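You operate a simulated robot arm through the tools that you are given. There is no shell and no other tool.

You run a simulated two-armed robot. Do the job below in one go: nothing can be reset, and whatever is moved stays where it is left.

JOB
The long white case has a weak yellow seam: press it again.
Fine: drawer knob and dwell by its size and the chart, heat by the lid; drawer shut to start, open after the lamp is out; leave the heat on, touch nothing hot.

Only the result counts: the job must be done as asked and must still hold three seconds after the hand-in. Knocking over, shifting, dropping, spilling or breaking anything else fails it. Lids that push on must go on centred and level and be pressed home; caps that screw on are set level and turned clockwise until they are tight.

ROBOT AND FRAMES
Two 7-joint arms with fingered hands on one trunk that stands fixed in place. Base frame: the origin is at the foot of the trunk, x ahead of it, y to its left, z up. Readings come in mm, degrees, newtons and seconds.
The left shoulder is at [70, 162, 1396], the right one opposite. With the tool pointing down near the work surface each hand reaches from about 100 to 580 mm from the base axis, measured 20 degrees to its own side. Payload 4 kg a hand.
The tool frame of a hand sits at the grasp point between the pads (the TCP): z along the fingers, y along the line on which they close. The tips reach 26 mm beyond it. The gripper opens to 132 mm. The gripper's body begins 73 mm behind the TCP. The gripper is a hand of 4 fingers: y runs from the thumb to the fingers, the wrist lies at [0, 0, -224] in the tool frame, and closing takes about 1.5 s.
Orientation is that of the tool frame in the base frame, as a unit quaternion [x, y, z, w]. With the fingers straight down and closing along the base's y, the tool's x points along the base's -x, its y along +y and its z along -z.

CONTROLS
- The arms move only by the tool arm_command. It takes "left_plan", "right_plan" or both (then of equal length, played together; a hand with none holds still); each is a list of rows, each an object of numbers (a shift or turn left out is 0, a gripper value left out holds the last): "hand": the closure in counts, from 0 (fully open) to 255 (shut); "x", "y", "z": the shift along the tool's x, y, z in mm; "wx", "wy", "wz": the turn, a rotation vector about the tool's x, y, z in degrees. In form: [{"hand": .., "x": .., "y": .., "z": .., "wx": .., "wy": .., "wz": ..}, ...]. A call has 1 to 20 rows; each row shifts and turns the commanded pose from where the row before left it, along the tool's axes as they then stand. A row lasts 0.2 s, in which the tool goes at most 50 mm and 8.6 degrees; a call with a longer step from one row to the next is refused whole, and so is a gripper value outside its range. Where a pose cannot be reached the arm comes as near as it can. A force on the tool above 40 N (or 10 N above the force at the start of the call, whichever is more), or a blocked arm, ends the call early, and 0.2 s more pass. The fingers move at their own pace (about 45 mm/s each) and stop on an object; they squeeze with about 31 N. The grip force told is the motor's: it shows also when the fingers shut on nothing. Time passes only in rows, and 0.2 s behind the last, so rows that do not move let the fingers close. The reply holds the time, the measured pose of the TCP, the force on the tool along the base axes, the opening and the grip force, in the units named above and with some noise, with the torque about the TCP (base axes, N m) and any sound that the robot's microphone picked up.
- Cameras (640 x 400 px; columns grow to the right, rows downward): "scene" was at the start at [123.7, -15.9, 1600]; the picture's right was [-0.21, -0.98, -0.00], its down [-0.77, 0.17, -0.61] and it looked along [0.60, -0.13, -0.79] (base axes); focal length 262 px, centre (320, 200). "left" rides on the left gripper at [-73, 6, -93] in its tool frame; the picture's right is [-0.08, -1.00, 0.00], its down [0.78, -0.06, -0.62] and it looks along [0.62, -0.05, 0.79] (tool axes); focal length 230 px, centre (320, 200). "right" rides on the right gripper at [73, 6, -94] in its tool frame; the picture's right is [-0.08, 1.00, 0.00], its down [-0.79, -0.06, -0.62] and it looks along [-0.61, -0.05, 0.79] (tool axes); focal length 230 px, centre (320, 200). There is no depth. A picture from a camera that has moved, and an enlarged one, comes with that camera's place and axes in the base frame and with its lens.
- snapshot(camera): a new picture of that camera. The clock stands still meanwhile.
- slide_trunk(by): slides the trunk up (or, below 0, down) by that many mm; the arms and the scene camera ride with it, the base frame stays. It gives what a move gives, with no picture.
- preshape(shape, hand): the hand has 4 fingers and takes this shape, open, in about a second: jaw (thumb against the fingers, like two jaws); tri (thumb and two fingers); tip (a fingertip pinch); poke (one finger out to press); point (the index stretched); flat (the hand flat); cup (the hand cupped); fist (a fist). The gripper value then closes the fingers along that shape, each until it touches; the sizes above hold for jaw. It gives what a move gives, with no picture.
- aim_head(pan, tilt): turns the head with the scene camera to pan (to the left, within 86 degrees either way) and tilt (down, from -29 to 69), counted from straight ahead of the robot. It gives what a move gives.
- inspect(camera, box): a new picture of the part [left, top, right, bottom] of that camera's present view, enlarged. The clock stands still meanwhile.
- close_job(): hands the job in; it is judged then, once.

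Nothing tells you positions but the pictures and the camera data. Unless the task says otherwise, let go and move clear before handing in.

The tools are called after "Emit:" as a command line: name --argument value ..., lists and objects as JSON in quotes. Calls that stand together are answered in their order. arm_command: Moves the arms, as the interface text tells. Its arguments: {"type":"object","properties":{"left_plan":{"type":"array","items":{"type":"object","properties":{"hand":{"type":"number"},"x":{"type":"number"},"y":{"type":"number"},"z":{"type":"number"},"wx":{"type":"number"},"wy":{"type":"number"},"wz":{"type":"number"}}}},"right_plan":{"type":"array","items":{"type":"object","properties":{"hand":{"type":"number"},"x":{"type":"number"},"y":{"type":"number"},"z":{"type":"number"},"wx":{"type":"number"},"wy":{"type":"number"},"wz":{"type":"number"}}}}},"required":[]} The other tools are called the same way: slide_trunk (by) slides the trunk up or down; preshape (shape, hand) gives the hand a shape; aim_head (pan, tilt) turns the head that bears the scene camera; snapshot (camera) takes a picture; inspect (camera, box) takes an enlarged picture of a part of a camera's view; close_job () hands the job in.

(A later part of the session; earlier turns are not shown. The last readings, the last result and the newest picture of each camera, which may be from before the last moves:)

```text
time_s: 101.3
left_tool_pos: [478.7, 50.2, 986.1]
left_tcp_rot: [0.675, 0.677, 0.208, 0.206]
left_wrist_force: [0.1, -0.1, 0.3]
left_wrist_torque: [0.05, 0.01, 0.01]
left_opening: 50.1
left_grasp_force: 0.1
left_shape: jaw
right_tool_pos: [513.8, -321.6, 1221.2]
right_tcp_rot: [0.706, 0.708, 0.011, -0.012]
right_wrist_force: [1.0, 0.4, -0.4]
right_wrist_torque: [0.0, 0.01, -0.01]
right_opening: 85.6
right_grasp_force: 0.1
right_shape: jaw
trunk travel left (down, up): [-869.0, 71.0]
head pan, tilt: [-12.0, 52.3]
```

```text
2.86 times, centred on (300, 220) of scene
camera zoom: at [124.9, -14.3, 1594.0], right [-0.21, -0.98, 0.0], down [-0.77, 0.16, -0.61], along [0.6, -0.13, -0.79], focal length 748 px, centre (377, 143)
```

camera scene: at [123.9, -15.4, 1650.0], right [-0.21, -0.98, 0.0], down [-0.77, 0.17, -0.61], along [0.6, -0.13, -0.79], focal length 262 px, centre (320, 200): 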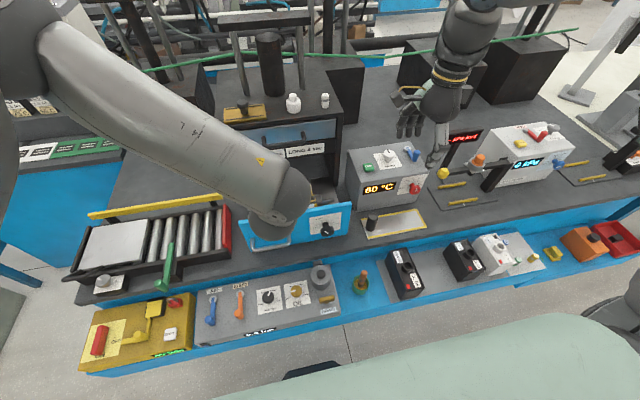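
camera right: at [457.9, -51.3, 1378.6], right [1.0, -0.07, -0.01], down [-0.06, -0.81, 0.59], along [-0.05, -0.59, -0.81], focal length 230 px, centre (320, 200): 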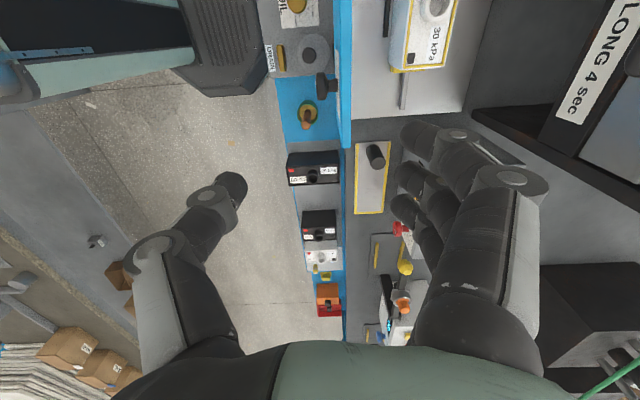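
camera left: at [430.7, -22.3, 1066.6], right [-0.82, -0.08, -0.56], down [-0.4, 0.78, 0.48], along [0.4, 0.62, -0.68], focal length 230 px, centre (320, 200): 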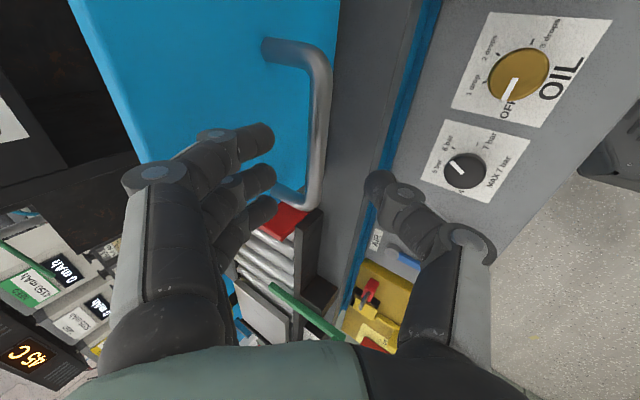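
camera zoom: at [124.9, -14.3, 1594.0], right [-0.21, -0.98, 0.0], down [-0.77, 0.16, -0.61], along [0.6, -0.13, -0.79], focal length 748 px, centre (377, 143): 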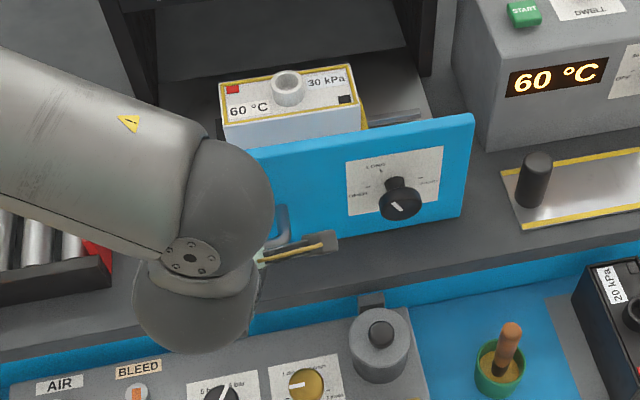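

The bar now lies centred between thumb and fingers, about 50 mm ahead. I'll move in 40 mm and close on it.

Emit:
arm_command --left_plan '[{"z": 20}, {"z": 20}]'

Emit:
arm_command --left_plan '[{"hand": 255}, {}, {}, {}, {}]'

Emit:
snapshot --camera "left"

Emit:
inspect --camera "scene" --box '[200, 150, 400, 290]'

```text
time_s: 101.9
left_tool_pos: [500.7, 49.3, 954.0]
left_tcp_rot: [0.675, 0.678, 0.208, 0.207]
left_wrist_force: [-0.1, 0.7, 1.1]
left_wrist_torque: [0.0, -0.02, -0.01]
left_opening: 50.2
left_grasp_force: 0.1
left_shape: jaw
right_tool_pos: [515.8, -322.8, 1220.5]
right_tcp_rot: [0.706, 0.708, 0.012, -0.012]
right_wrist_force: [0.1, -0.2, 0.1]
right_wrist_torque: [-0.01, -0.03, 0.0]
right_opening: 85.3
right_grasp_force: 0.0
right_shape: jaw
trunk travel left (down, up): [-869.0, 71.0]
head pan, tilt: [-12.0, 52.3]
```

```text
time_s: 103.1
left_tool_pos: [500.2, 47.9, 954.6]
left_tcp_rot: [0.675, 0.676, 0.209, 0.208]
left_wrist_force: [1.5, -0.1, 0.4]
left_wrist_torque: [0.01, -0.06, 0.01]
left_opening: 8.7
left_grasp_force: 30.8
left_shape: jaw
right_tool_pos: [514.5, -322.4, 1221.2]
right_tcp_rot: [0.705, 0.709, 0.012, -0.013]
right_wrist_force: [-0.3, 0.4, 0.1]
right_wrist_torque: [-0.01, -0.01, -0.03]
right_opening: 85.4
right_grasp_force: 0.1
right_shape: jaw
trunk travel left (down, up): [-869.0, 71.0]
head pan, tilt: [-12.0, 52.3]
```

```text
taken
camera left: at [452.3, -24.4, 1034.0], right [-0.82, -0.08, -0.56], down [-0.4, 0.78, 0.48], along [0.4, 0.62, -0.68], focal length 230 px, centre (320, 200)
```

left: 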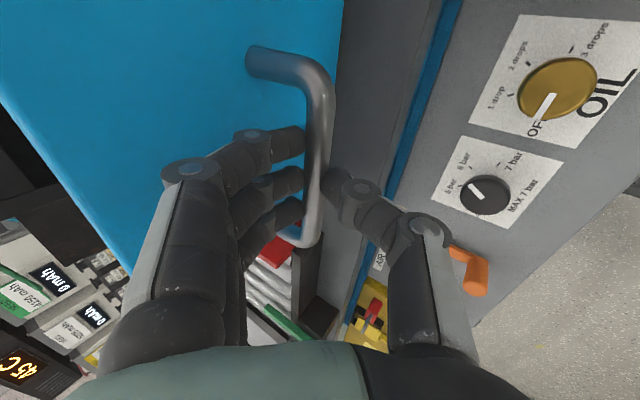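

```text
2.86 times, centred on (300, 220) of scene
camera zoom: at [123.9, -15.9, 1594.0], right [-0.21, -0.98, 0.0], down [-0.77, 0.17, -0.61], along [0.6, -0.13, -0.79], focal length 748 px, centre (377, 143)
```

zoom: 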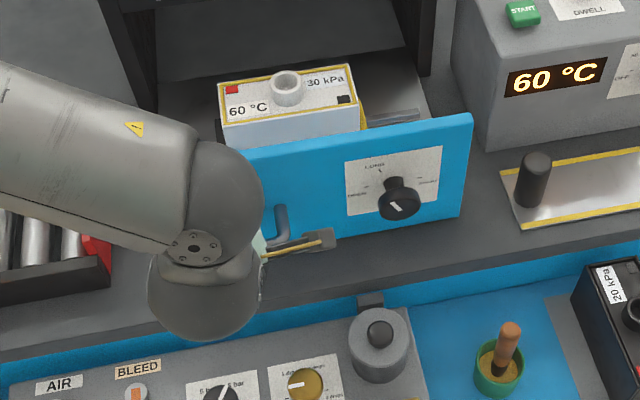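

I have a firm grip on the handle bar. I'll push the drawer in, starting with about 90 mm.

Emit:
arm_command --left_plan '[{"y": 18.2, "z": 12.3}, {"y": 18.2, "z": 12.3}, {"y": 18.2, "z": 12.3}, {"y": 18.2, "z": 12.3}]'

Emit:
inspect --camera "scene" --box '[200, 130, 400, 270]'

```text
time_s: 104.1
left_tool_pos: [590.2, 47.8, 955.3]
left_tcp_rot: [0.675, 0.677, 0.208, 0.207]
left_wrist_force: [-1.4, -3.0, -2.0]
left_wrist_torque: [-0.06, 0.02, -0.03]
left_opening: 8.8
left_grasp_force: 31.5
left_shape: jaw
right_tool_pos: [514.3, -322.9, 1219.8]
right_tcp_rot: [0.706, 0.708, 0.012, -0.013]
right_wrist_force: [-0.6, -1.0, -1.1]
right_wrist_torque: [-0.02, 0.0, -0.01]
right_opening: 85.1
right_grasp_force: 0.1
right_shape: jaw
trunk travel left (down, up): [-869.0, 71.0]
head pan, tilt: [-12.0, 52.3]
```

```text
2.86 times, centred on (300, 200) of scene
camera zoom: at [125.1, -16.7, 1593.8], right [-0.21, -0.98, 0.0], down [-0.77, 0.17, -0.61], along [0.6, -0.13, -0.79], focal length 748 px, centre (377, 200)
```

zoom: 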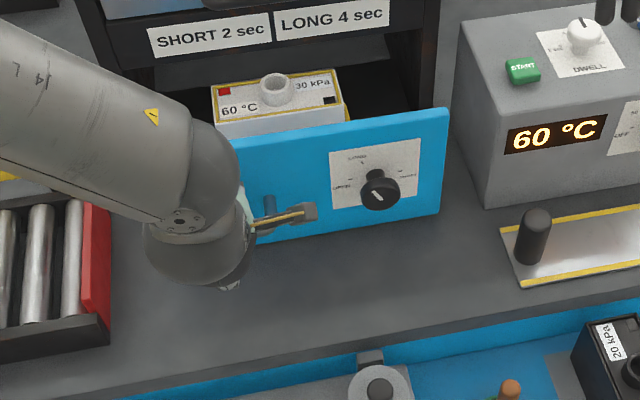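

The drawer slides smoothly with little force. I'll continue, tilting the hand forward gradually as it goes farther in.

Emit:
arm_command --left_plan '[{"y": 16.6, "z": 11.2, "wx": -2.5}, {"y": 15.8, "z": 12.3, "wx": -2.5}, {"y": 14.9, "z": 13.3, "wx": -2.5}, {"y": 14.3, "z": 14, "wx": -2.5}]'

Emit:
inspect --camera "scene" --box '[200, 110, 400, 250]'

```text
time_s: 105.1
left_tool_pos: [647.0, 29.3, 964.3]
left_tcp_rot: [0.652, 0.657, 0.269, 0.266]
left_wrist_force: [0.1, 0.6, 0.0]
left_wrist_torque: [0.04, -0.02, 0.01]
left_opening: 2.8
left_grasp_force: 30.3
left_shape: jaw
left hand out of reach, approached as far as the arm can: row 2, 3, 4
right_tool_pos: [514.8, -324.8, 1220.3]
right_tcp_rot: [0.707, 0.707, 0.012, -0.014]
right_wrist_force: [0.3, 0.9, -0.3]
right_wrist_torque: [0.0, 0.01, 0.01]
right_opening: 85.3
right_grasp_force: 0.1
right_shape: jaw
trunk travel left (down, up): [-869.0, 71.0]
head pan, tilt: [-12.0, 52.3]
```

```text
2.86 times, centred on (300, 180) of scene
camera zoom: at [124.1, -18.7, 1594.0], right [-0.21, -0.98, 0.0], down [-0.77, 0.17, -0.61], along [0.6, -0.13, -0.79], focal length 748 px, centre (377, 257)
```

zoom: 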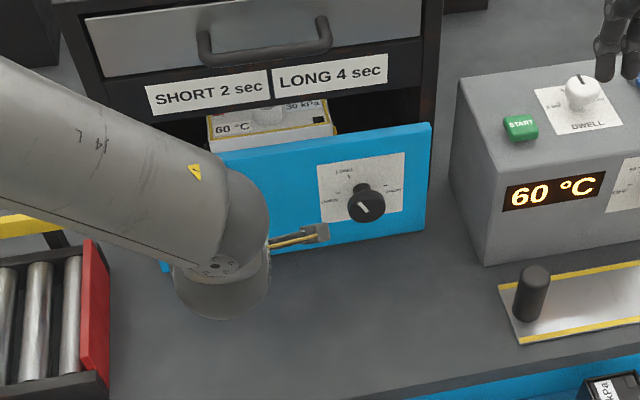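

The arm reached another limit and the grip appears to have slipped off the bar. I'll look at the situation before moving.

Emit:
snapshot --camera "left"

Emit:
snapshot --camera "scene"

Emit:
snapshot --camera "right"

```text
taken
camera left: at [585.4, -44.2, 1034.6], right [-0.71, -0.08, -0.7], down [-0.48, 0.78, 0.4], along [0.51, 0.62, -0.6], focal length 230 px, centre (320, 200)
```

left: 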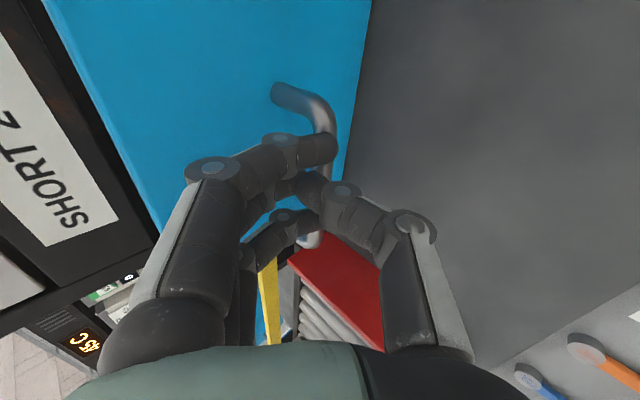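

```text
taken
camera scene: at [124.1, -18.7, 1594.0], right [-0.21, -0.98, 0.0], down [-0.77, 0.17, -0.61], along [0.6, -0.13, -0.79], focal length 262 px, centre (320, 200)
```

scene: 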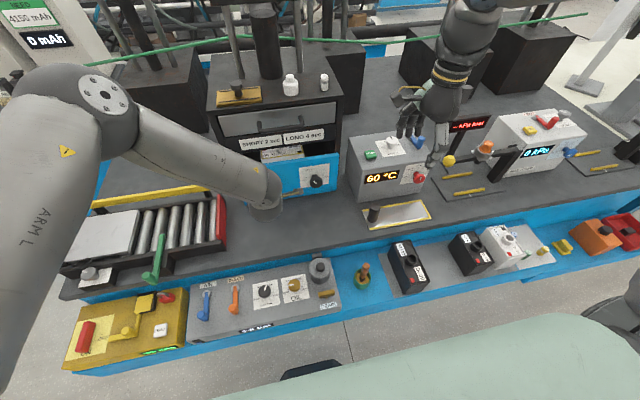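

```text
taken
camera right: at [520.1, -254.6, 1317.4], right [1.0, -0.08, 0.0], down [-0.06, -0.81, 0.59], along [-0.05, -0.59, -0.81], focal length 230 px, centre (320, 200)
```

right: 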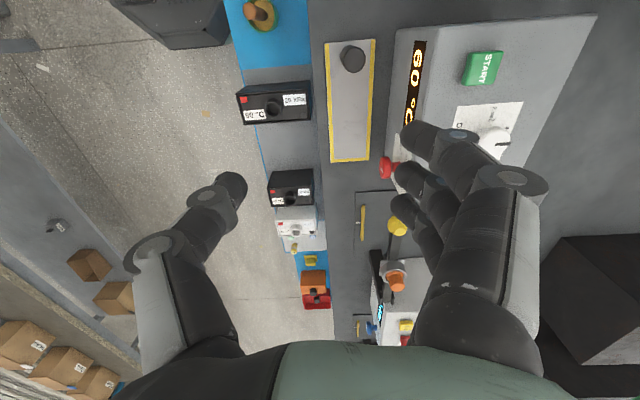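

The hand has slipped off in front of the bar, and the drawer is about 243 mm in. The arm is limited by its roll joint in this palm-down pose, and a −90° roll (thumb behind the bar) should be mid-range. I'll open slightly and back away.

Emit:
arm_command --left_plan '[{"hand": 170}, {}, {}, {"z": -15}, {"z": -25}]'

Emit:
snapshot --camera "left"

Emit:
snapshot --camera "scene"

```text
time_s: 106.3
left_tool_pos: [615.9, 32.0, 995.7]
left_tcp_rot: [0.654, 0.656, 0.267, 0.265]
left_wrist_force: [1.5, -0.1, 0.8]
left_wrist_torque: [-0.01, 0.02, 0.01]
left_opening: 43.4
left_grasp_force: 0.1
left_shape: jaw
right_tool_pos: [511.7, -322.6, 1221.1]
right_tcp_rot: [0.705, 0.708, 0.013, -0.012]
right_wrist_force: [-0.1, 0.7, 0.1]
right_wrist_torque: [0.02, -0.01, -0.02]
right_opening: 85.7
right_grasp_force: 0.2
right_shape: jaw
trunk travel left (down, up): [-869.0, 71.0]
head pan, tilt: [-12.0, 52.3]
```

```text
taken
camera left: at [555.1, -41.3, 1065.2], right [-0.71, -0.08, -0.7], down [-0.48, 0.78, 0.4], along [0.51, 0.62, -0.6], focal length 230 px, centre (320, 200)
```

left: 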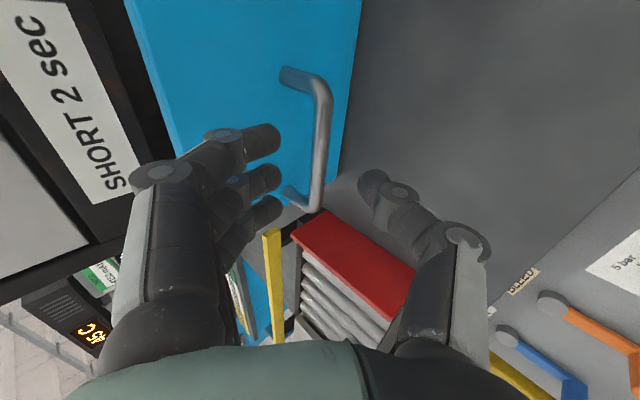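

```text
taken
camera scene: at [122.3, -16.5, 1594.1], right [-0.21, -0.98, 0.0], down [-0.77, 0.17, -0.61], along [0.6, -0.13, -0.79], focal length 262 px, centre (320, 200)
```

scene: 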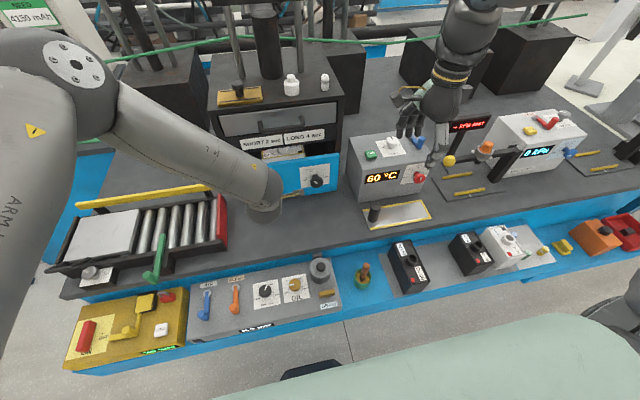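

I'm clear of the bar and the case is still held. I'll raise the left hand, unpitch and take it to its own side to re-roll.

Emit:
arm_command --left_plan '[{"y": 31, "z": -32}, {"y": 31, "z": -32}, {"y": 25, "z": -32}, {"y": 10, "z": -30}]'

Emit:
arm_command --left_plan '[{"wx": 8}, {"wx": 8}, {"wx": 8}, {"wx": 8}, {"wx": 8}, {"wx": 4}]'

Emit:
arm_command --left_plan '[{"wz": -8}, {"wz": -8}, {"wz": -8}, {"wz": -8}, {"wz": -8}]'

Emit:
snapshot --camera "scene"

```text
time_s: 107.3
left_tool_pos: [597.2, 32.1, 1153.7]
left_tcp_rot: [0.653, 0.657, 0.267, 0.266]
left_wrist_force: [-0.5, -0.1, -0.5]
left_wrist_torque: [-0.02, -0.01, 0.04]
left_opening: 43.4
left_grasp_force: 0.0
left_shape: jaw
right_tool_pos: [512.2, -322.0, 1221.8]
right_tcp_rot: [0.706, 0.708, 0.012, -0.012]
right_wrist_force: [-0.1, -0.4, 1.1]
right_wrist_torque: [-0.01, -0.03, 0.01]
right_opening: 85.5
right_grasp_force: 0.1
right_shape: jaw
trunk travel left (down, up): [-869.0, 71.0]
head pan, tilt: [-12.0, 52.3]
```

```text
time_s: 108.7
left_tool_pos: [573.6, 11.9, 1153.1]
left_tcp_rot: [0.705, 0.71, 0.001, 0.001]
left_wrist_force: [-0.3, 0.2, -0.4]
left_wrist_torque: [0.0, 0.01, -0.03]
left_opening: 43.5
left_grasp_force: 0.1
left_shape: jaw
left hand out of reach, approached as far as the arm can: row 5, 6
right_tool_pos: [514.0, -322.4, 1220.9]
right_tcp_rot: [0.706, 0.708, 0.013, -0.012]
right_wrist_force: [-0.5, 0.3, 0.3]
right_wrist_torque: [0.03, -0.02, -0.02]
right_opening: 85.2
right_grasp_force: 0.1
right_shape: jaw
trunk travel left (down, up): [-869.0, 71.0]
head pan, tilt: [-12.0, 52.3]
```

```text
time_s: 109.9
left_tool_pos: [573.4, 12.0, 1152.6]
left_tcp_rot: [0.419, 0.908, 0.0, 0.002]
left_wrist_force: [-1.0, 0.0, 0.3]
left_wrist_torque: [-0.01, 0.02, -0.03]
left_opening: 43.7
left_grasp_force: 0.1
left_shape: jaw
right_tool_pos: [513.4, -323.2, 1221.8]
right_tcp_rot: [0.706, 0.708, 0.012, -0.013]
right_wrist_force: [0.0, 0.0, -0.5]
right_wrist_torque: [0.03, -0.01, -0.05]
right_opening: 85.1
right_grasp_force: 0.0
right_shape: jaw
trunk travel left (down, up): [-869.0, 71.0]
head pan, tilt: [-12.0, 52.3]
```

```text
taken
camera scene: at [123.9, -15.8, 1594.0], right [-0.21, -0.98, 0.0], down [-0.77, 0.17, -0.61], along [0.6, -0.13, -0.79], focal length 262 px, centre (320, 200)
```

scene: 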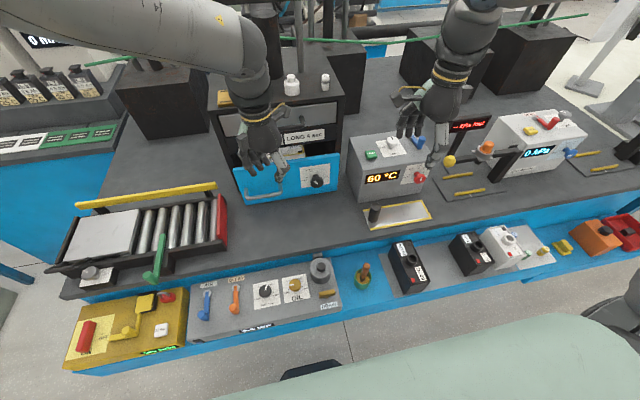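

That worked and the arm is settled. I'll continue the roll the other way toward −90°.

Emit:
arm_command --left_plan '[{"wz": -8}, {"wz": -8}, {"wz": -8}, {"wz": -8}, {"wz": -8}, {"wz": -8}, {"wz": -8}, {"wz": -8}]'

Emit:
arm_command --left_plan '[{"wz": -8}, {"wz": -8}, {"wz": -8}, {"wz": -8}, {"wz": -8}]'

Emit:
arm_command --left_plan '[{"wz": -8}, {"wz": -8}, {"wz": -8}, {"wz": -8}, {"wz": -3.5}]'

Emit:
snapshot --camera "scene"

Emit:
snapshot --camera "left"

```text
time_s: 111.7
left_tool_pos: [573.9, 12.0, 1153.4]
left_tcp_rot: [-0.126, 0.992, 0.0, 0.002]
left_wrist_force: [0.4, 0.6, 0.1]
left_wrist_torque: [-0.01, 0.01, 0.01]
left_opening: 43.6
left_grasp_force: 0.1
left_shape: jaw
right_tool_pos: [514.4, -323.1, 1220.8]
right_tcp_rot: [0.706, 0.708, 0.012, -0.012]
right_wrist_force: [0.4, -0.4, 1.0]
right_wrist_torque: [-0.03, 0.01, 0.01]
right_opening: 85.4
right_grasp_force: 0.0
right_shape: jaw
trunk travel left (down, up): [-869.0, 71.0]
head pan, tilt: [-12.0, 52.3]
```

```text
time_s: 112.9
left_tool_pos: [575.2, 12.5, 1154.0]
left_tcp_rot: [-0.457, 0.889, 0.0, 0.001]
left_wrist_force: [0.3, 0.0, -0.6]
left_wrist_torque: [-0.05, 0.01, -0.02]
left_opening: 43.6
left_grasp_force: 0.0
left_shape: jaw
right_tool_pos: [514.5, -321.0, 1219.4]
right_tcp_rot: [0.705, 0.709, 0.012, -0.013]
right_wrist_force: [-0.3, 0.4, 0.3]
right_wrist_torque: [0.02, -0.03, 0.03]
right_opening: 85.6
right_grasp_force: 0.1
right_shape: jaw
trunk travel left (down, up): [-869.0, 71.0]
head pan, tilt: [-12.0, 52.3]
```

```text
time_s: 114.1
left_tool_pos: [573.3, 12.7, 1153.0]
left_tcp_rot: [-0.707, 0.707, -0.001, 0.001]
left_wrist_force: [-0.3, 0.6, 0.3]
left_wrist_torque: [-0.01, -0.01, -0.02]
left_opening: 43.9
left_grasp_force: 0.1
left_shape: jaw
right_tool_pos: [515.0, -322.5, 1221.4]
right_tcp_rot: [0.705, 0.709, 0.012, -0.013]
right_wrist_force: [-0.4, -0.3, -0.4]
right_wrist_torque: [-0.02, 0.01, 0.03]
right_opening: 85.3
right_grasp_force: 0.0
right_shape: jaw
trunk travel left (down, up): [-869.0, 71.0]
head pan, tilt: [-12.0, 52.3]
```

```text
taken
camera scene: at [123.8, -15.9, 1594.0], right [-0.21, -0.98, 0.0], down [-0.77, 0.17, -0.61], along [0.6, -0.13, -0.79], focal length 262 px, centre (320, 200)
```

scene: 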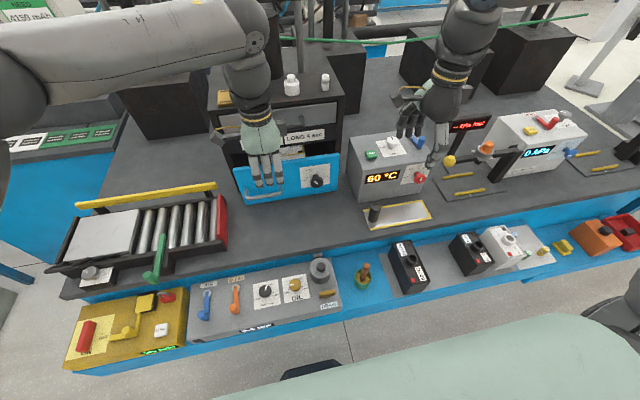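

```text
taken
camera left: at [567.1, 86.2, 1246.0], right [1.0, 0.07, 0.0], down [0.06, -0.79, 0.62], along [0.05, -0.61, -0.79], focal length 230 px, centre (320, 200)
```

left: 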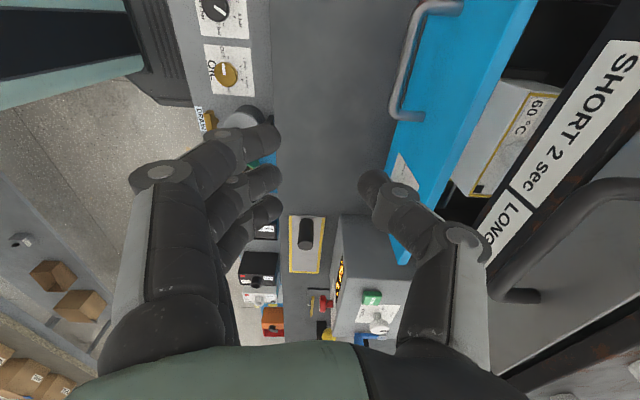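

The −90° roll is comfortably within range. The bar is now at x≈668 and the drawer front at about 715. I'll open to 50 mm, line up with the handle's middle and pitch to 45°.

Emit:
arm_command --left_plan '[{"hand": 158, "x": -18}, {"x": -17, "z": 20}, {"wx": 8, "z": 15}, {"wx": 8}, {"wx": 8}]'

Emit:
arm_command --left_plan '[{"wx": 7}, {"wx": 7}, {"wx": 7}]'

Emit:
snapshot --camera "left"

Emit:
snapshot --camera "scene"

```text
time_s: 115.3
left_tool_pos: [573.9, 46.3, 1118.6]
left_tcp_rot: [-0.69, 0.693, -0.149, 0.149]
left_wrist_force: [1.0, -0.1, 0.0]
left_wrist_torque: [-0.01, 0.02, 0.02]
left_opening: 49.5
left_grasp_force: 0.0
left_shape: jaw
right_tool_pos: [515.1, -322.3, 1221.2]
right_tcp_rot: [0.706, 0.708, 0.012, -0.012]
right_wrist_force: [-0.1, 0.6, 0.1]
right_wrist_torque: [-0.01, 0.01, 0.0]
right_opening: 85.4
right_grasp_force: 0.1
right_shape: jaw
trunk travel left (down, up): [-869.0, 71.0]
head pan, tilt: [-12.0, 52.3]
```

```text
time_s: 116.1
left_tool_pos: [574.4, 46.9, 1117.8]
left_tcp_rot: [-0.651, 0.654, -0.273, 0.272]
left_wrist_force: [0.3, -0.4, -0.4]
left_wrist_torque: [0.02, 0.01, 0.01]
left_opening: 49.8
left_grasp_force: 0.0
left_shape: jaw
right_tool_pos: [514.3, -323.3, 1220.5]
right_tcp_rot: [0.705, 0.709, 0.012, -0.012]
right_wrist_force: [-0.8, -0.7, -0.1]
right_wrist_torque: [0.01, -0.01, 0.01]
right_opening: 85.6
right_grasp_force: 0.0
right_shape: jaw
trunk travel left (down, up): [-869.0, 71.0]
head pan, tilt: [-12.0, 52.3]
```

```text
taken
camera left: at [503.8, 120.7, 1179.1], right [0.7, 0.07, 0.71], down [-0.4, -0.78, 0.48], along [0.59, -0.62, -0.52], focal length 230 px, centre (320, 200)
```

left: 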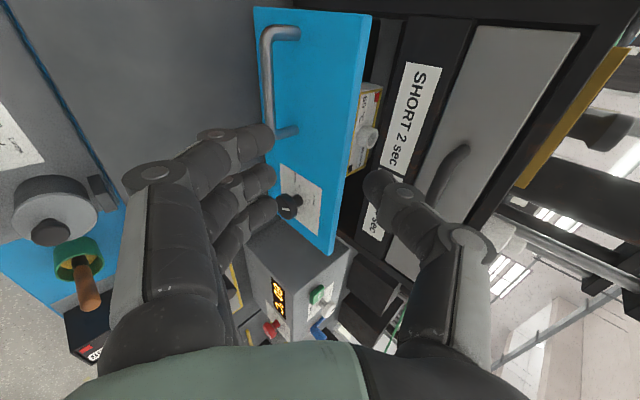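

```text
taken
camera scene: at [124.0, -16.4, 1594.0], right [-0.21, -0.98, 0.0], down [-0.77, 0.17, -0.61], along [0.6, -0.13, -0.79], focal length 262 px, centre (320, 200)
```

scene: 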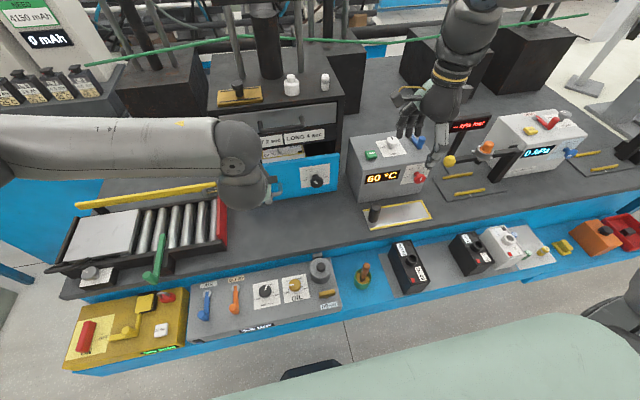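

The left arm is comfortable here and the handle is in clear view (bar at x≈664). I'll come down to just short of the bar.

Emit:
arm_command --left_plan '[{"y": 19.8, "z": 43.5}, {"y": 19.8, "z": 43.5}, {"y": 19.8, "z": 43.5}]'

Emit:
snapshot --camera "left"

Emit:
inspect --camera "scene" --box '[200, 110, 400, 250]'

```text
time_s: 116.9
left_tool_pos: [624.8, 49.8, 983.8]
left_tcp_rot: [-0.651, 0.654, -0.273, 0.271]
left_wrist_force: [-0.4, 0.2, -0.1]
left_wrist_torque: [-0.01, 0.0, 0.01]
left_opening: 49.5
left_grasp_force: 0.0
left_shape: jaw
right_tool_pos: [513.0, -322.8, 1220.8]
right_tcp_rot: [0.706, 0.708, 0.012, -0.013]
right_wrist_force: [-0.3, 0.3, 0.4]
right_wrist_torque: [0.0, 0.01, 0.03]
right_opening: 85.2
right_grasp_force: 0.1
right_shape: jaw
trunk travel left (down, up): [-869.0, 71.0]
head pan, tilt: [-12.0, 52.3]
```

```text
taken
camera left: at [555.0, 122.7, 1044.9], right [0.7, 0.07, 0.71], down [-0.4, -0.78, 0.48], along [0.59, -0.62, -0.52], focal length 230 px, centre (320, 200)
```

left: 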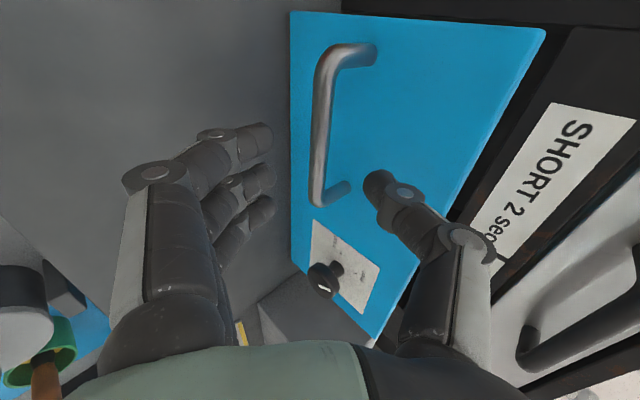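

```text
2.86 times, centred on (300, 180) of scene
camera zoom: at [123.9, -15.4, 1594.1], right [-0.21, -0.98, 0.0], down [-0.77, 0.17, -0.61], along [0.6, -0.13, -0.79], focal length 748 px, centre (377, 257)
```

zoom: 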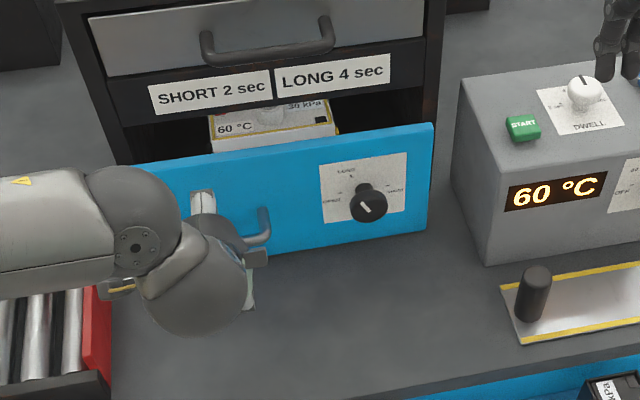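

The bar is centred exactly between thumb and fingers. I'll move in 43 mm and close.

Emit:
arm_command --left_plan '[{"z": 21.5, "y": 0.5}, {"z": 21.5, "y": 0.5}]'

Emit:
arm_command --left_plan '[{"hand": 255}, {}, {}, {}, {}]'

Emit:
snapshot --camera "left"

```text
time_s: 117.5
left_tool_pos: [655.5, 47.3, 953.2]
left_tcp_rot: [-0.652, 0.654, -0.272, 0.27]
left_wrist_force: [-0.9, 0.9, 0.1]
left_wrist_torque: [0.01, 0.0, -0.03]
left_opening: 49.6
left_grasp_force: 0.0
left_shape: jaw
right_tool_pos: [514.4, -323.4, 1219.9]
right_tcp_rot: [0.706, 0.708, 0.012, -0.013]
right_wrist_force: [0.7, 0.2, -0.1]
right_wrist_torque: [0.0, 0.05, -0.02]
right_opening: 85.1
right_grasp_force: 0.1
right_shape: jaw
trunk travel left (down, up): [-869.0, 71.0]
head pan, tilt: [-12.0, 52.3]
```

```text
time_s: 118.7
left_tool_pos: [654.7, 48.2, 952.1]
left_tcp_rot: [-0.651, 0.654, -0.272, 0.271]
left_wrist_force: [0.0, -1.1, -0.2]
left_wrist_torque: [0.01, 0.0, 0.01]
left_opening: 8.4
left_grasp_force: 30.5
left_shape: jaw
right_tool_pos: [513.7, -323.1, 1221.7]
right_tcp_rot: [0.706, 0.708, 0.012, -0.013]
right_wrist_force: [1.0, 0.0, 1.4]
right_wrist_torque: [0.03, -0.01, -0.01]
right_opening: 84.8
right_grasp_force: 0.1
right_shape: jaw
trunk travel left (down, up): [-869.0, 71.0]
head pan, tilt: [-12.0, 52.3]
```

```text
taken
camera left: at [585.0, 121.9, 1014.2], right [0.7, 0.07, 0.71], down [-0.4, -0.78, 0.48], along [0.59, -0.62, -0.52], focal length 230 px, centre (320, 200)
```

left: 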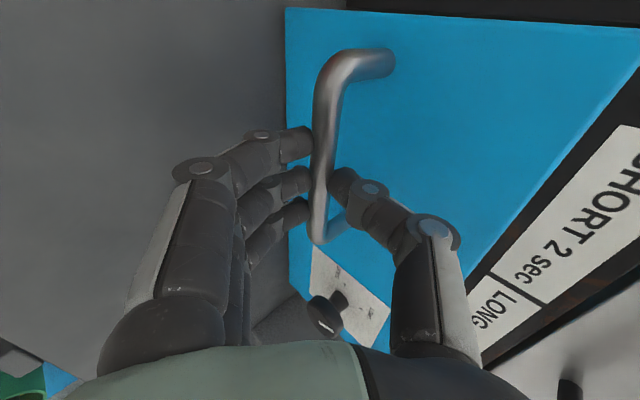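

I have a good grip on the bar. I'll push the drawer in with small steps and watch the force for the end stop.

Emit:
arm_command --left_plan '[{"z": 8.5, "y": -8.4}, {"z": 8.5, "y": -8.4}, {"z": 8.5, "y": -8.4}]'

Emit:
inspect --camera "scene" --box '[200, 110, 400, 250]'

```text
time_s: 119.5
left_tool_pos: [691.8, 47.8, 952.8]
left_tcp_rot: [-0.651, 0.654, -0.272, 0.271]
left_wrist_force: [-1.4, 1.8, 1.5]
left_wrist_torque: [0.02, 0.02, 0.02]
left_opening: 8.7
left_grasp_force: 31.0
left_shape: jaw
right_tool_pos: [514.0, -322.2, 1221.0]
right_tcp_rot: [0.706, 0.708, 0.012, -0.012]
right_wrist_force: [-0.3, -0.4, 0.3]
right_wrist_torque: [-0.01, 0.03, -0.01]
right_opening: 85.2
right_grasp_force: 0.2
right_shape: jaw
trunk travel left (down, up): [-869.0, 71.0]
head pan, tilt: [-12.0, 52.3]
```

```text
2.86 times, centred on (300, 180) of scene
camera zoom: at [123.3, -15.9, 1594.1], right [-0.21, -0.98, 0.0], down [-0.77, 0.17, -0.61], along [0.6, -0.13, -0.79], focal length 748 px, centre (377, 257)
```

zoom: 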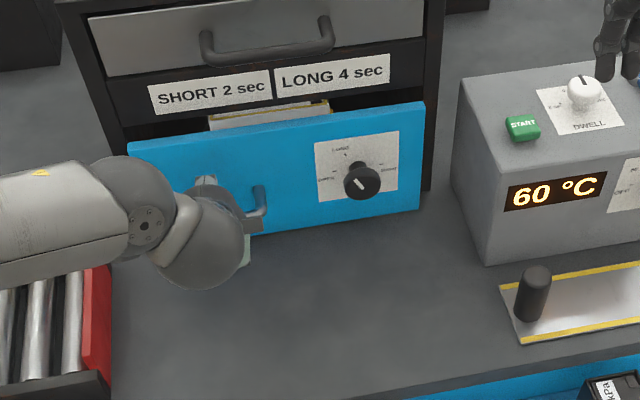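

The drawer is nearly home. I'll keep pushing gently to its stop.

Emit:
arm_command --left_plan '[{"z": 7.1, "y": -7}, {"z": 7.1, "y": -7}, {"z": 7.1, "y": -7}]'

Emit:
inspect --camera "scene" --box '[200, 110, 400, 250]'

```text
time_s: 120.3
left_tool_pos: [722.3, 48.7, 952.1]
left_tcp_rot: [-0.652, 0.654, -0.272, 0.271]
left_wrist_force: [3.6, 2.2, 0.7]
left_wrist_torque: [0.01, -0.05, 0.03]
left_opening: 8.5
left_grasp_force: 30.8
left_shape: jaw
right_tool_pos: [515.6, -322.4, 1220.0]
right_tcp_rot: [0.705, 0.709, 0.012, -0.014]
right_wrist_force: [0.0, 0.0, 0.2]
right_wrist_torque: [0.01, -0.03, 0.02]
right_opening: 85.3
right_grasp_force: 0.0
right_shape: jaw
trunk travel left (down, up): [-869.0, 71.0]
head pan, tilt: [-12.0, 52.3]
```

```text
2.86 times, centred on (300, 180) of scene
camera zoom: at [124.7, -15.6, 1594.0], right [-0.21, -0.98, 0.0], down [-0.77, 0.17, -0.61], along [0.6, -0.13, -0.79], focal length 748 px, centre (377, 257)
```

zoom: 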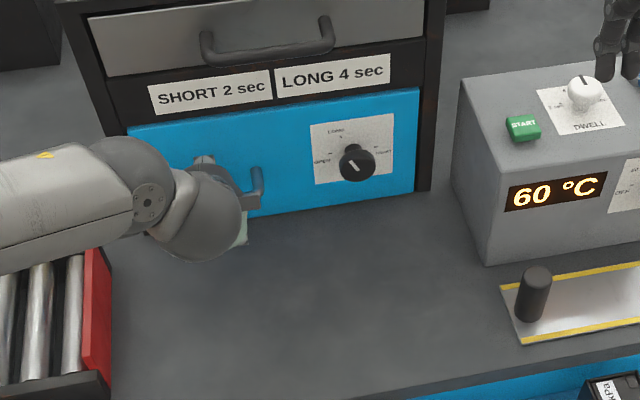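

The front is nearly flush under the beam. I'll push a little more to find the stop.

Emit:
arm_command --left_plan '[{"z": 5, "y": -4.9}, {"z": 5, "y": -4.9}, {"z": 5, "y": -4.9}]'

Emit:
inspect --camera "scene" --box '[200, 110, 400, 250]'

Emit:
snapshot --camera "left"

```text
time_s: 121.1
left_tool_pos: [727.5, 48.1, 951.7]
left_tcp_rot: [-0.649, 0.658, -0.269, 0.271]
left_wrist_force: [-34.5, 12.1, 22.6]
left_wrist_torque: [0.1, 0.34, 0.13]
left_opening: 11.4
left_grasp_force: 30.8
left_shape: jaw
right_tool_pos: [507.3, -320.4, 1225.7]
right_tcp_rot: [0.706, 0.708, 0.013, -0.009]
right_wrist_force: [0.2, -1.2, 0.3]
right_wrist_torque: [0.01, -0.02, 0.01]
right_opening: 85.3
right_grasp_force: 0.1
right_shape: jaw
trunk travel left (down, up): [-869.0, 71.0]
head pan, tilt: [-12.0, 52.3]
stopped in row 3 (left hand): the force on the tool passed its limit at 44 N (the readings are from after the stop); the commanded pose is now the measured one
```

```text
2.86 times, centred on (300, 180) of scene
camera zoom: at [113.8, -13.8, 1595.2], right [-0.21, -0.98, 0.0], down [-0.77, 0.16, -0.62], along [0.6, -0.13, -0.79], focal length 748 px, centre (377, 257)
```

zoom: 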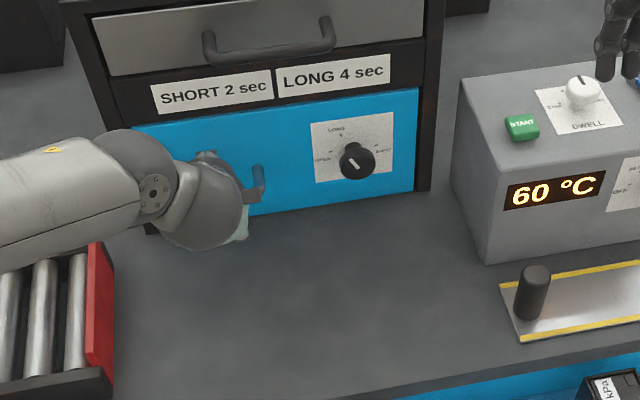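

```text
taken
camera left: at [658.6, 121.4, 1014.6], right [0.71, 0.06, 0.7], down [-0.4, -0.78, 0.47], along [0.58, -0.62, -0.53], focal length 230 px, centre (320, 200)
```

left: 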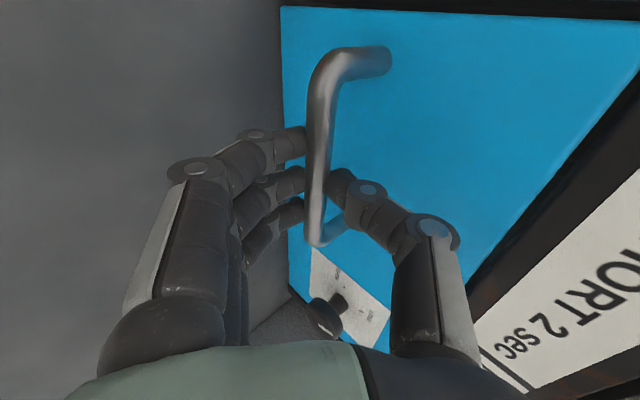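

The drawer is shut against its stop (44 N). I'll ease the left grip open a little, staying around the bar, and form the right hand's poke finger for the START button.

Emit:
arm_command --left_plan '[{"hand": 200}, {}, {}]'

Emit:
preshape --hand "right" --shape "poke"

Emit:
snapshot --camera "right"

Emit:
snapshot --camera "left"

Emit:
snapshot --camera "scene"

```text
time_s: 121.9
left_tool_pos: [731.9, 46.3, 950.9]
left_tcp_rot: [-0.65, 0.657, -0.269, 0.269]
left_wrist_force: [-1.2, -0.2, 0.3]
left_wrist_torque: [0.01, -0.01, -0.03]
left_opening: 28.4
left_grasp_force: 0.1
left_shape: jaw
right_tool_pos: [510.0, -320.6, 1222.8]
right_tcp_rot: [0.706, 0.708, 0.013, -0.011]
right_wrist_force: [0.1, -0.2, 0.2]
right_wrist_torque: [0.02, -0.05, -0.02]
right_opening: 85.2
right_grasp_force: 0.1
right_shape: jaw
trunk travel left (down, up): [-869.0, 71.0]
head pan, tilt: [-12.0, 52.3]
```

```text
time_s: 122.8
left_tool_pos: [736.1, 44.9, 947.1]
left_tcp_rot: [-0.649, 0.659, -0.268, 0.269]
left_wrist_force: [0.9, -0.1, 0.7]
left_wrist_torque: [0.0, 0.05, -0.01]
left_opening: 28.0
left_grasp_force: 0.0
left_shape: jaw
right_tool_pos: [515.0, -322.8, 1220.6]
right_tcp_rot: [0.706, 0.708, 0.012, -0.013]
right_wrist_force: [-0.1, -0.3, -0.1]
right_wrist_torque: [-0.02, -0.02, -0.04]
right_opening: 0.0
right_grasp_force: 0.1
right_shape: poke
trunk travel left (down, up): [-869.0, 71.0]
head pan, tilt: [-12.0, 52.3]
```

```text
taken
camera right: at [520.7, -252.1, 1317.5], right [1.0, -0.07, 0.0], down [-0.06, -0.81, 0.59], along [-0.05, -0.59, -0.81], focal length 230 px, centre (320, 200)
```

right: 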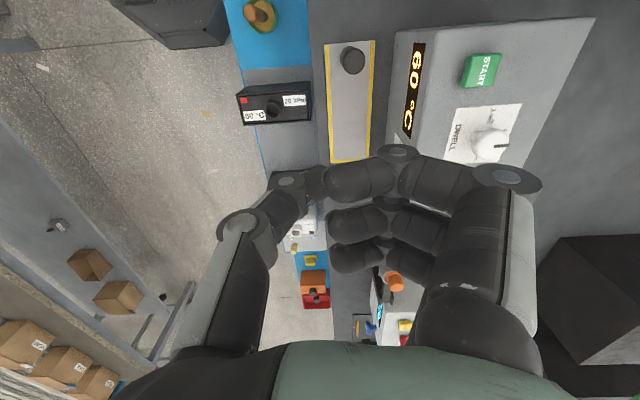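

```text
taken
camera left: at [665.5, 119.5, 1010.1], right [0.71, 0.07, 0.7], down [-0.4, -0.78, 0.48], along [0.58, -0.62, -0.53], focal length 230 px, centre (320, 200)
```

left: 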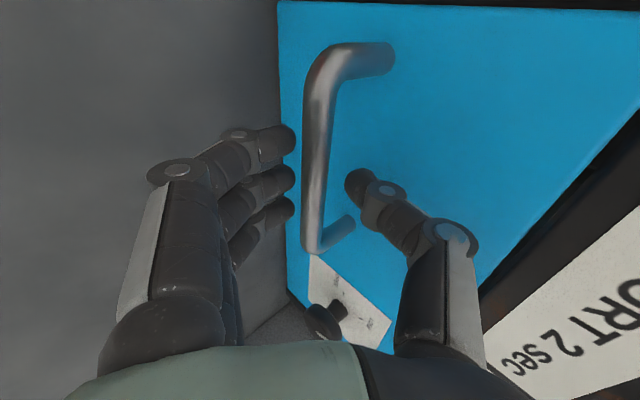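

```text
taken
camera scene: at [124.6, -16.2, 1593.9], right [-0.21, -0.98, 0.0], down [-0.77, 0.17, -0.61], along [0.6, -0.13, -0.79], focal length 262 px, centre (320, 200)
```

scene: 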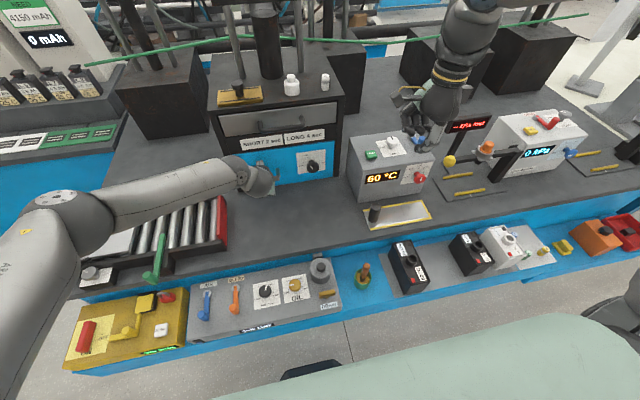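

The left hand floats freely around the bar and the drawer stays shut. I'll look at the poke shape from the scene camera.

Emit:
inspect --camera "scene" --box '[370, 50, 490, 170]'

Emit:
inspect --camera "right" --box '[240, 120, 420, 300]'

```text
3.33 times, centred on (430, 110) of scene
camera zoom: at [124.6, -16.2, 1593.9], right [-0.21, -0.98, 0.0], down [-0.77, 0.17, -0.61], along [0.6, -0.13, -0.79], focal length 873 px, centre (-47, 500)
```

zoom: 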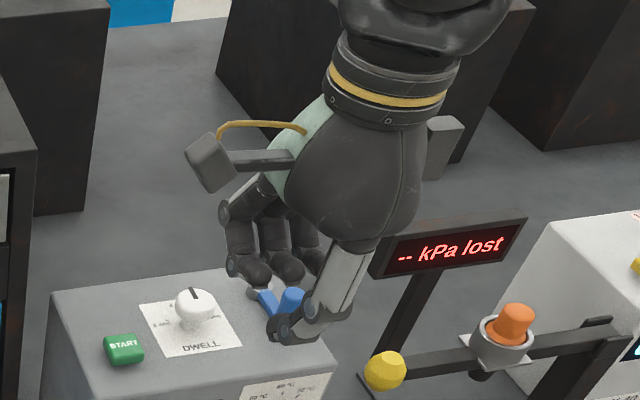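

```text
2.22 times, centred on (330, 210) of right
camera zoom: at [520.7, -252.1, 1317.5], right [1.0, -0.07, 0.0], down [-0.06, -0.81, 0.59], along [-0.05, -0.59, -0.81], focal length 511 px, centre (298, 178)
```

zoom: 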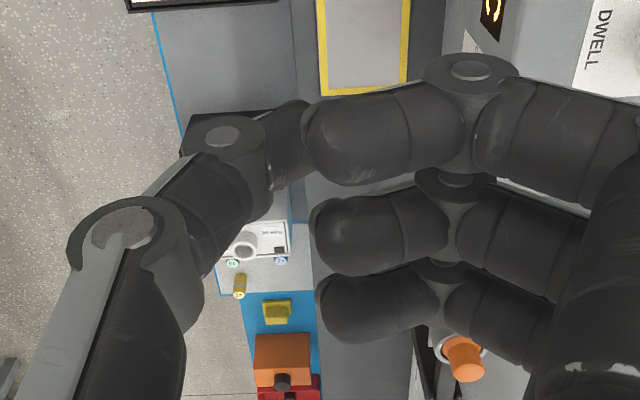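

The poke shape looks more like a closed hand. I'll try "point" (index stretched) for pressing a single button.

Emit:
preshape --hand "right" --shape "point"

Emit:
inspect --camera "scene" --box '[370, 50, 490, 170]'

Emit:
snapshot --camera "right"

```text
time_s: 123.7
left_tool_pos: [734.4, 45.6, 950.0]
left_tcp_rot: [-0.649, 0.658, -0.27, 0.269]
left_wrist_force: [-0.9, 0.1, 0.2]
left_wrist_torque: [-0.01, 0.01, -0.02]
left_opening: 28.1
left_grasp_force: 0.0
left_shape: jaw
right_tool_pos: [513.9, -322.5, 1221.2]
right_tcp_rot: [0.706, 0.708, 0.012, -0.012]
right_wrist_force: [0.1, -0.1, -0.6]
right_wrist_torque: [-0.01, -0.02, 0.0]
right_opening: 126.2
right_grasp_force: 0.0
right_shape: point
trunk travel left (down, up): [-869.0, 71.0]
head pan, tilt: [-12.0, 52.3]
```

```text
3.33 times, centred on (430, 110) of scene
camera zoom: at [123.6, -15.7, 1594.1], right [-0.21, -0.98, 0.0], down [-0.77, 0.17, -0.61], along [0.6, -0.13, -0.79], focal length 873 px, centre (-47, 500)
```

zoom: 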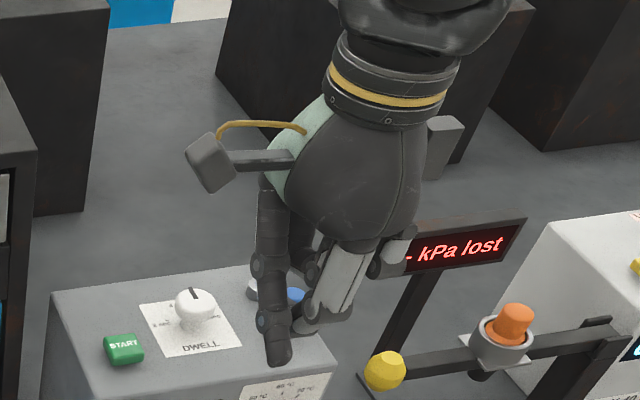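

```text
taken
camera right: at [519.8, -251.7, 1318.0], right [1.0, -0.07, 0.0], down [-0.06, -0.81, 0.59], along [-0.05, -0.59, -0.81], focal length 230 px, centre (320, 200)
```

right: 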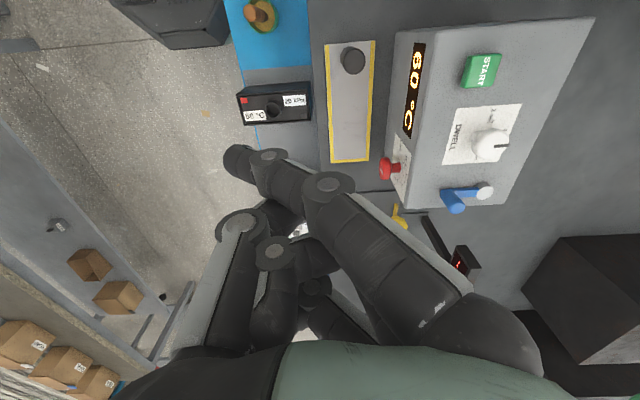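

The index tip is at tool offset about (23, −39, +6), slanted about 43° toward the thumb. Pitching the hand forward by 43° will point it straight down. I'll do that and move toward START, staying high.

Emit:
arm_command --right_plan '[{"wx": -8}, {"wx": -8}, {"wx": -8}]'

Emit:
arm_command --right_plan '[{"wx": -8}, {"wx": -8}, {"wx": -3}]'

Emit:
snapshot --camera "scene"

Emit:
snapshot --camera "right"

```text
time_s: 124.5
left_tool_pos: [733.9, 45.5, 950.0]
left_tcp_rot: [-0.65, 0.658, -0.269, 0.269]
left_wrist_force: [0.7, 1.0, 0.4]
left_wrist_torque: [-0.01, 0.02, 0.0]
left_opening: 28.1
left_grasp_force: 0.2
left_shape: jaw
right_tool_pos: [513.5, -322.1, 1221.2]
right_tcp_rot: [0.693, 0.69, 0.161, 0.136]
right_wrist_force: [-0.2, 0.5, 0.4]
right_wrist_torque: [0.0, 0.01, -0.02]
right_opening: 126.3
right_grasp_force: 0.0
right_shape: point
trunk travel left (down, up): [-869.0, 71.0]
head pan, tilt: [-12.0, 52.3]
```

```text
time_s: 125.3
left_tool_pos: [735.3, 46.6, 948.9]
left_tcp_rot: [-0.65, 0.658, -0.269, 0.268]
left_wrist_force: [0.0, 0.5, -1.1]
left_wrist_torque: [0.0, 0.02, 0.01]
left_opening: 28.1
left_grasp_force: 0.2
left_shape: jaw
right_tool_pos: [513.2, -321.7, 1221.4]
right_tcp_rot: [0.661, 0.655, 0.271, 0.247]
right_wrist_force: [0.2, -0.6, 0.1]
right_wrist_torque: [0.02, -0.01, 0.02]
right_opening: 126.1
right_grasp_force: 0.0
right_shape: point
trunk travel left (down, up): [-869.0, 71.0]
head pan, tilt: [-12.0, 52.3]
```

```text
taken
camera scene: at [124.4, -15.6, 1594.0], right [-0.21, -0.98, 0.0], down [-0.77, 0.17, -0.61], along [0.6, -0.13, -0.79], focal length 262 px, centre (320, 200)
```

scene: 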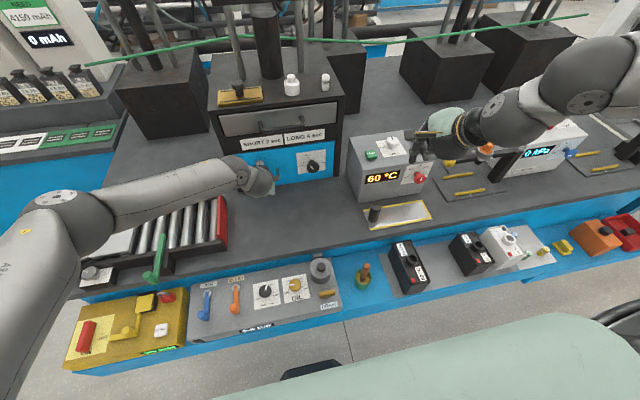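

```text
taken
camera right: at [454.9, -251.5, 1297.1], right [0.73, -0.1, 0.68], down [-0.46, -0.8, 0.38], along [0.5, -0.59, -0.63], focal length 230 px, centre (320, 200)
```

right: 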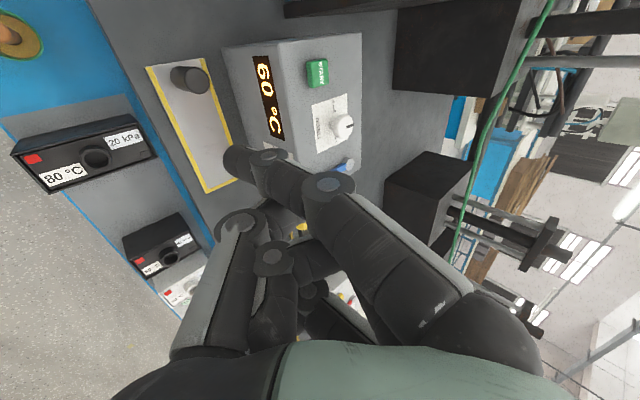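

The index should now point straight down, with its tip about (−24, +24, −30) from the TCP. START is near (688.5, -300, 1033). I'll go to a hover about 40 mm above it.

Emit:
arm_command --right_plan '[{"x": -1.6, "y": 13.5, "z": 44.2}, {"x": -1.6, "y": 13.5, "z": 44.2}, {"x": -1.6, "y": 13.5, "z": 44.2}, {"x": -1.6, "y": 13.5, "z": 44.2}, {"x": -1.6, "y": 13.5, "z": 44.2}]'

Emit:
snapshot --camera "right"

Emit:
inspect --camera "scene" --box '[340, 90, 460, 200]'

```text
time_s: 126.5
left_tool_pos: [736.9, 45.9, 946.9]
left_tcp_rot: [-0.65, 0.659, -0.269, 0.267]
left_wrist_force: [1.5, 0.0, -0.2]
left_wrist_torque: [0.02, 0.0, -0.03]
left_opening: 28.1
left_grasp_force: 0.0
left_shape: jaw
right_tool_pos: [714.3, -328.6, 1104.8]
right_tcp_rot: [0.662, 0.655, 0.27, 0.246]
right_wrist_force: [-0.3, -0.2, 0.7]
right_wrist_torque: [-0.04, 0.02, -0.02]
right_opening: 126.2
right_grasp_force: 0.0
right_shape: point
trunk travel left (down, up): [-869.0, 71.0]
head pan, tilt: [-12.0, 52.3]
```

```text
taken
camera right: at [656.0, -257.0, 1181.1], right [0.73, -0.1, 0.67], down [-0.46, -0.8, 0.38], along [0.5, -0.59, -0.63], focal length 230 px, centre (320, 200)
```

right: 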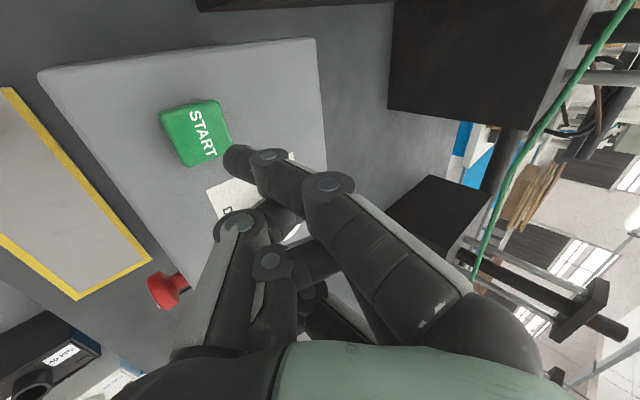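

```text
3.64 times, centred on (400, 145) of scene
camera zoom: at [127.1, -15.5, 1593.8], right [-0.21, -0.98, 0.0], down [-0.78, 0.17, -0.61], along [0.6, -0.13, -0.79], focal length 952 px, centre (29, 400)
```

zoom: 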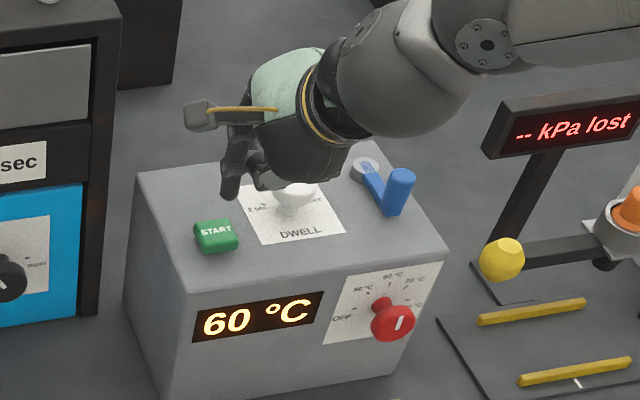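

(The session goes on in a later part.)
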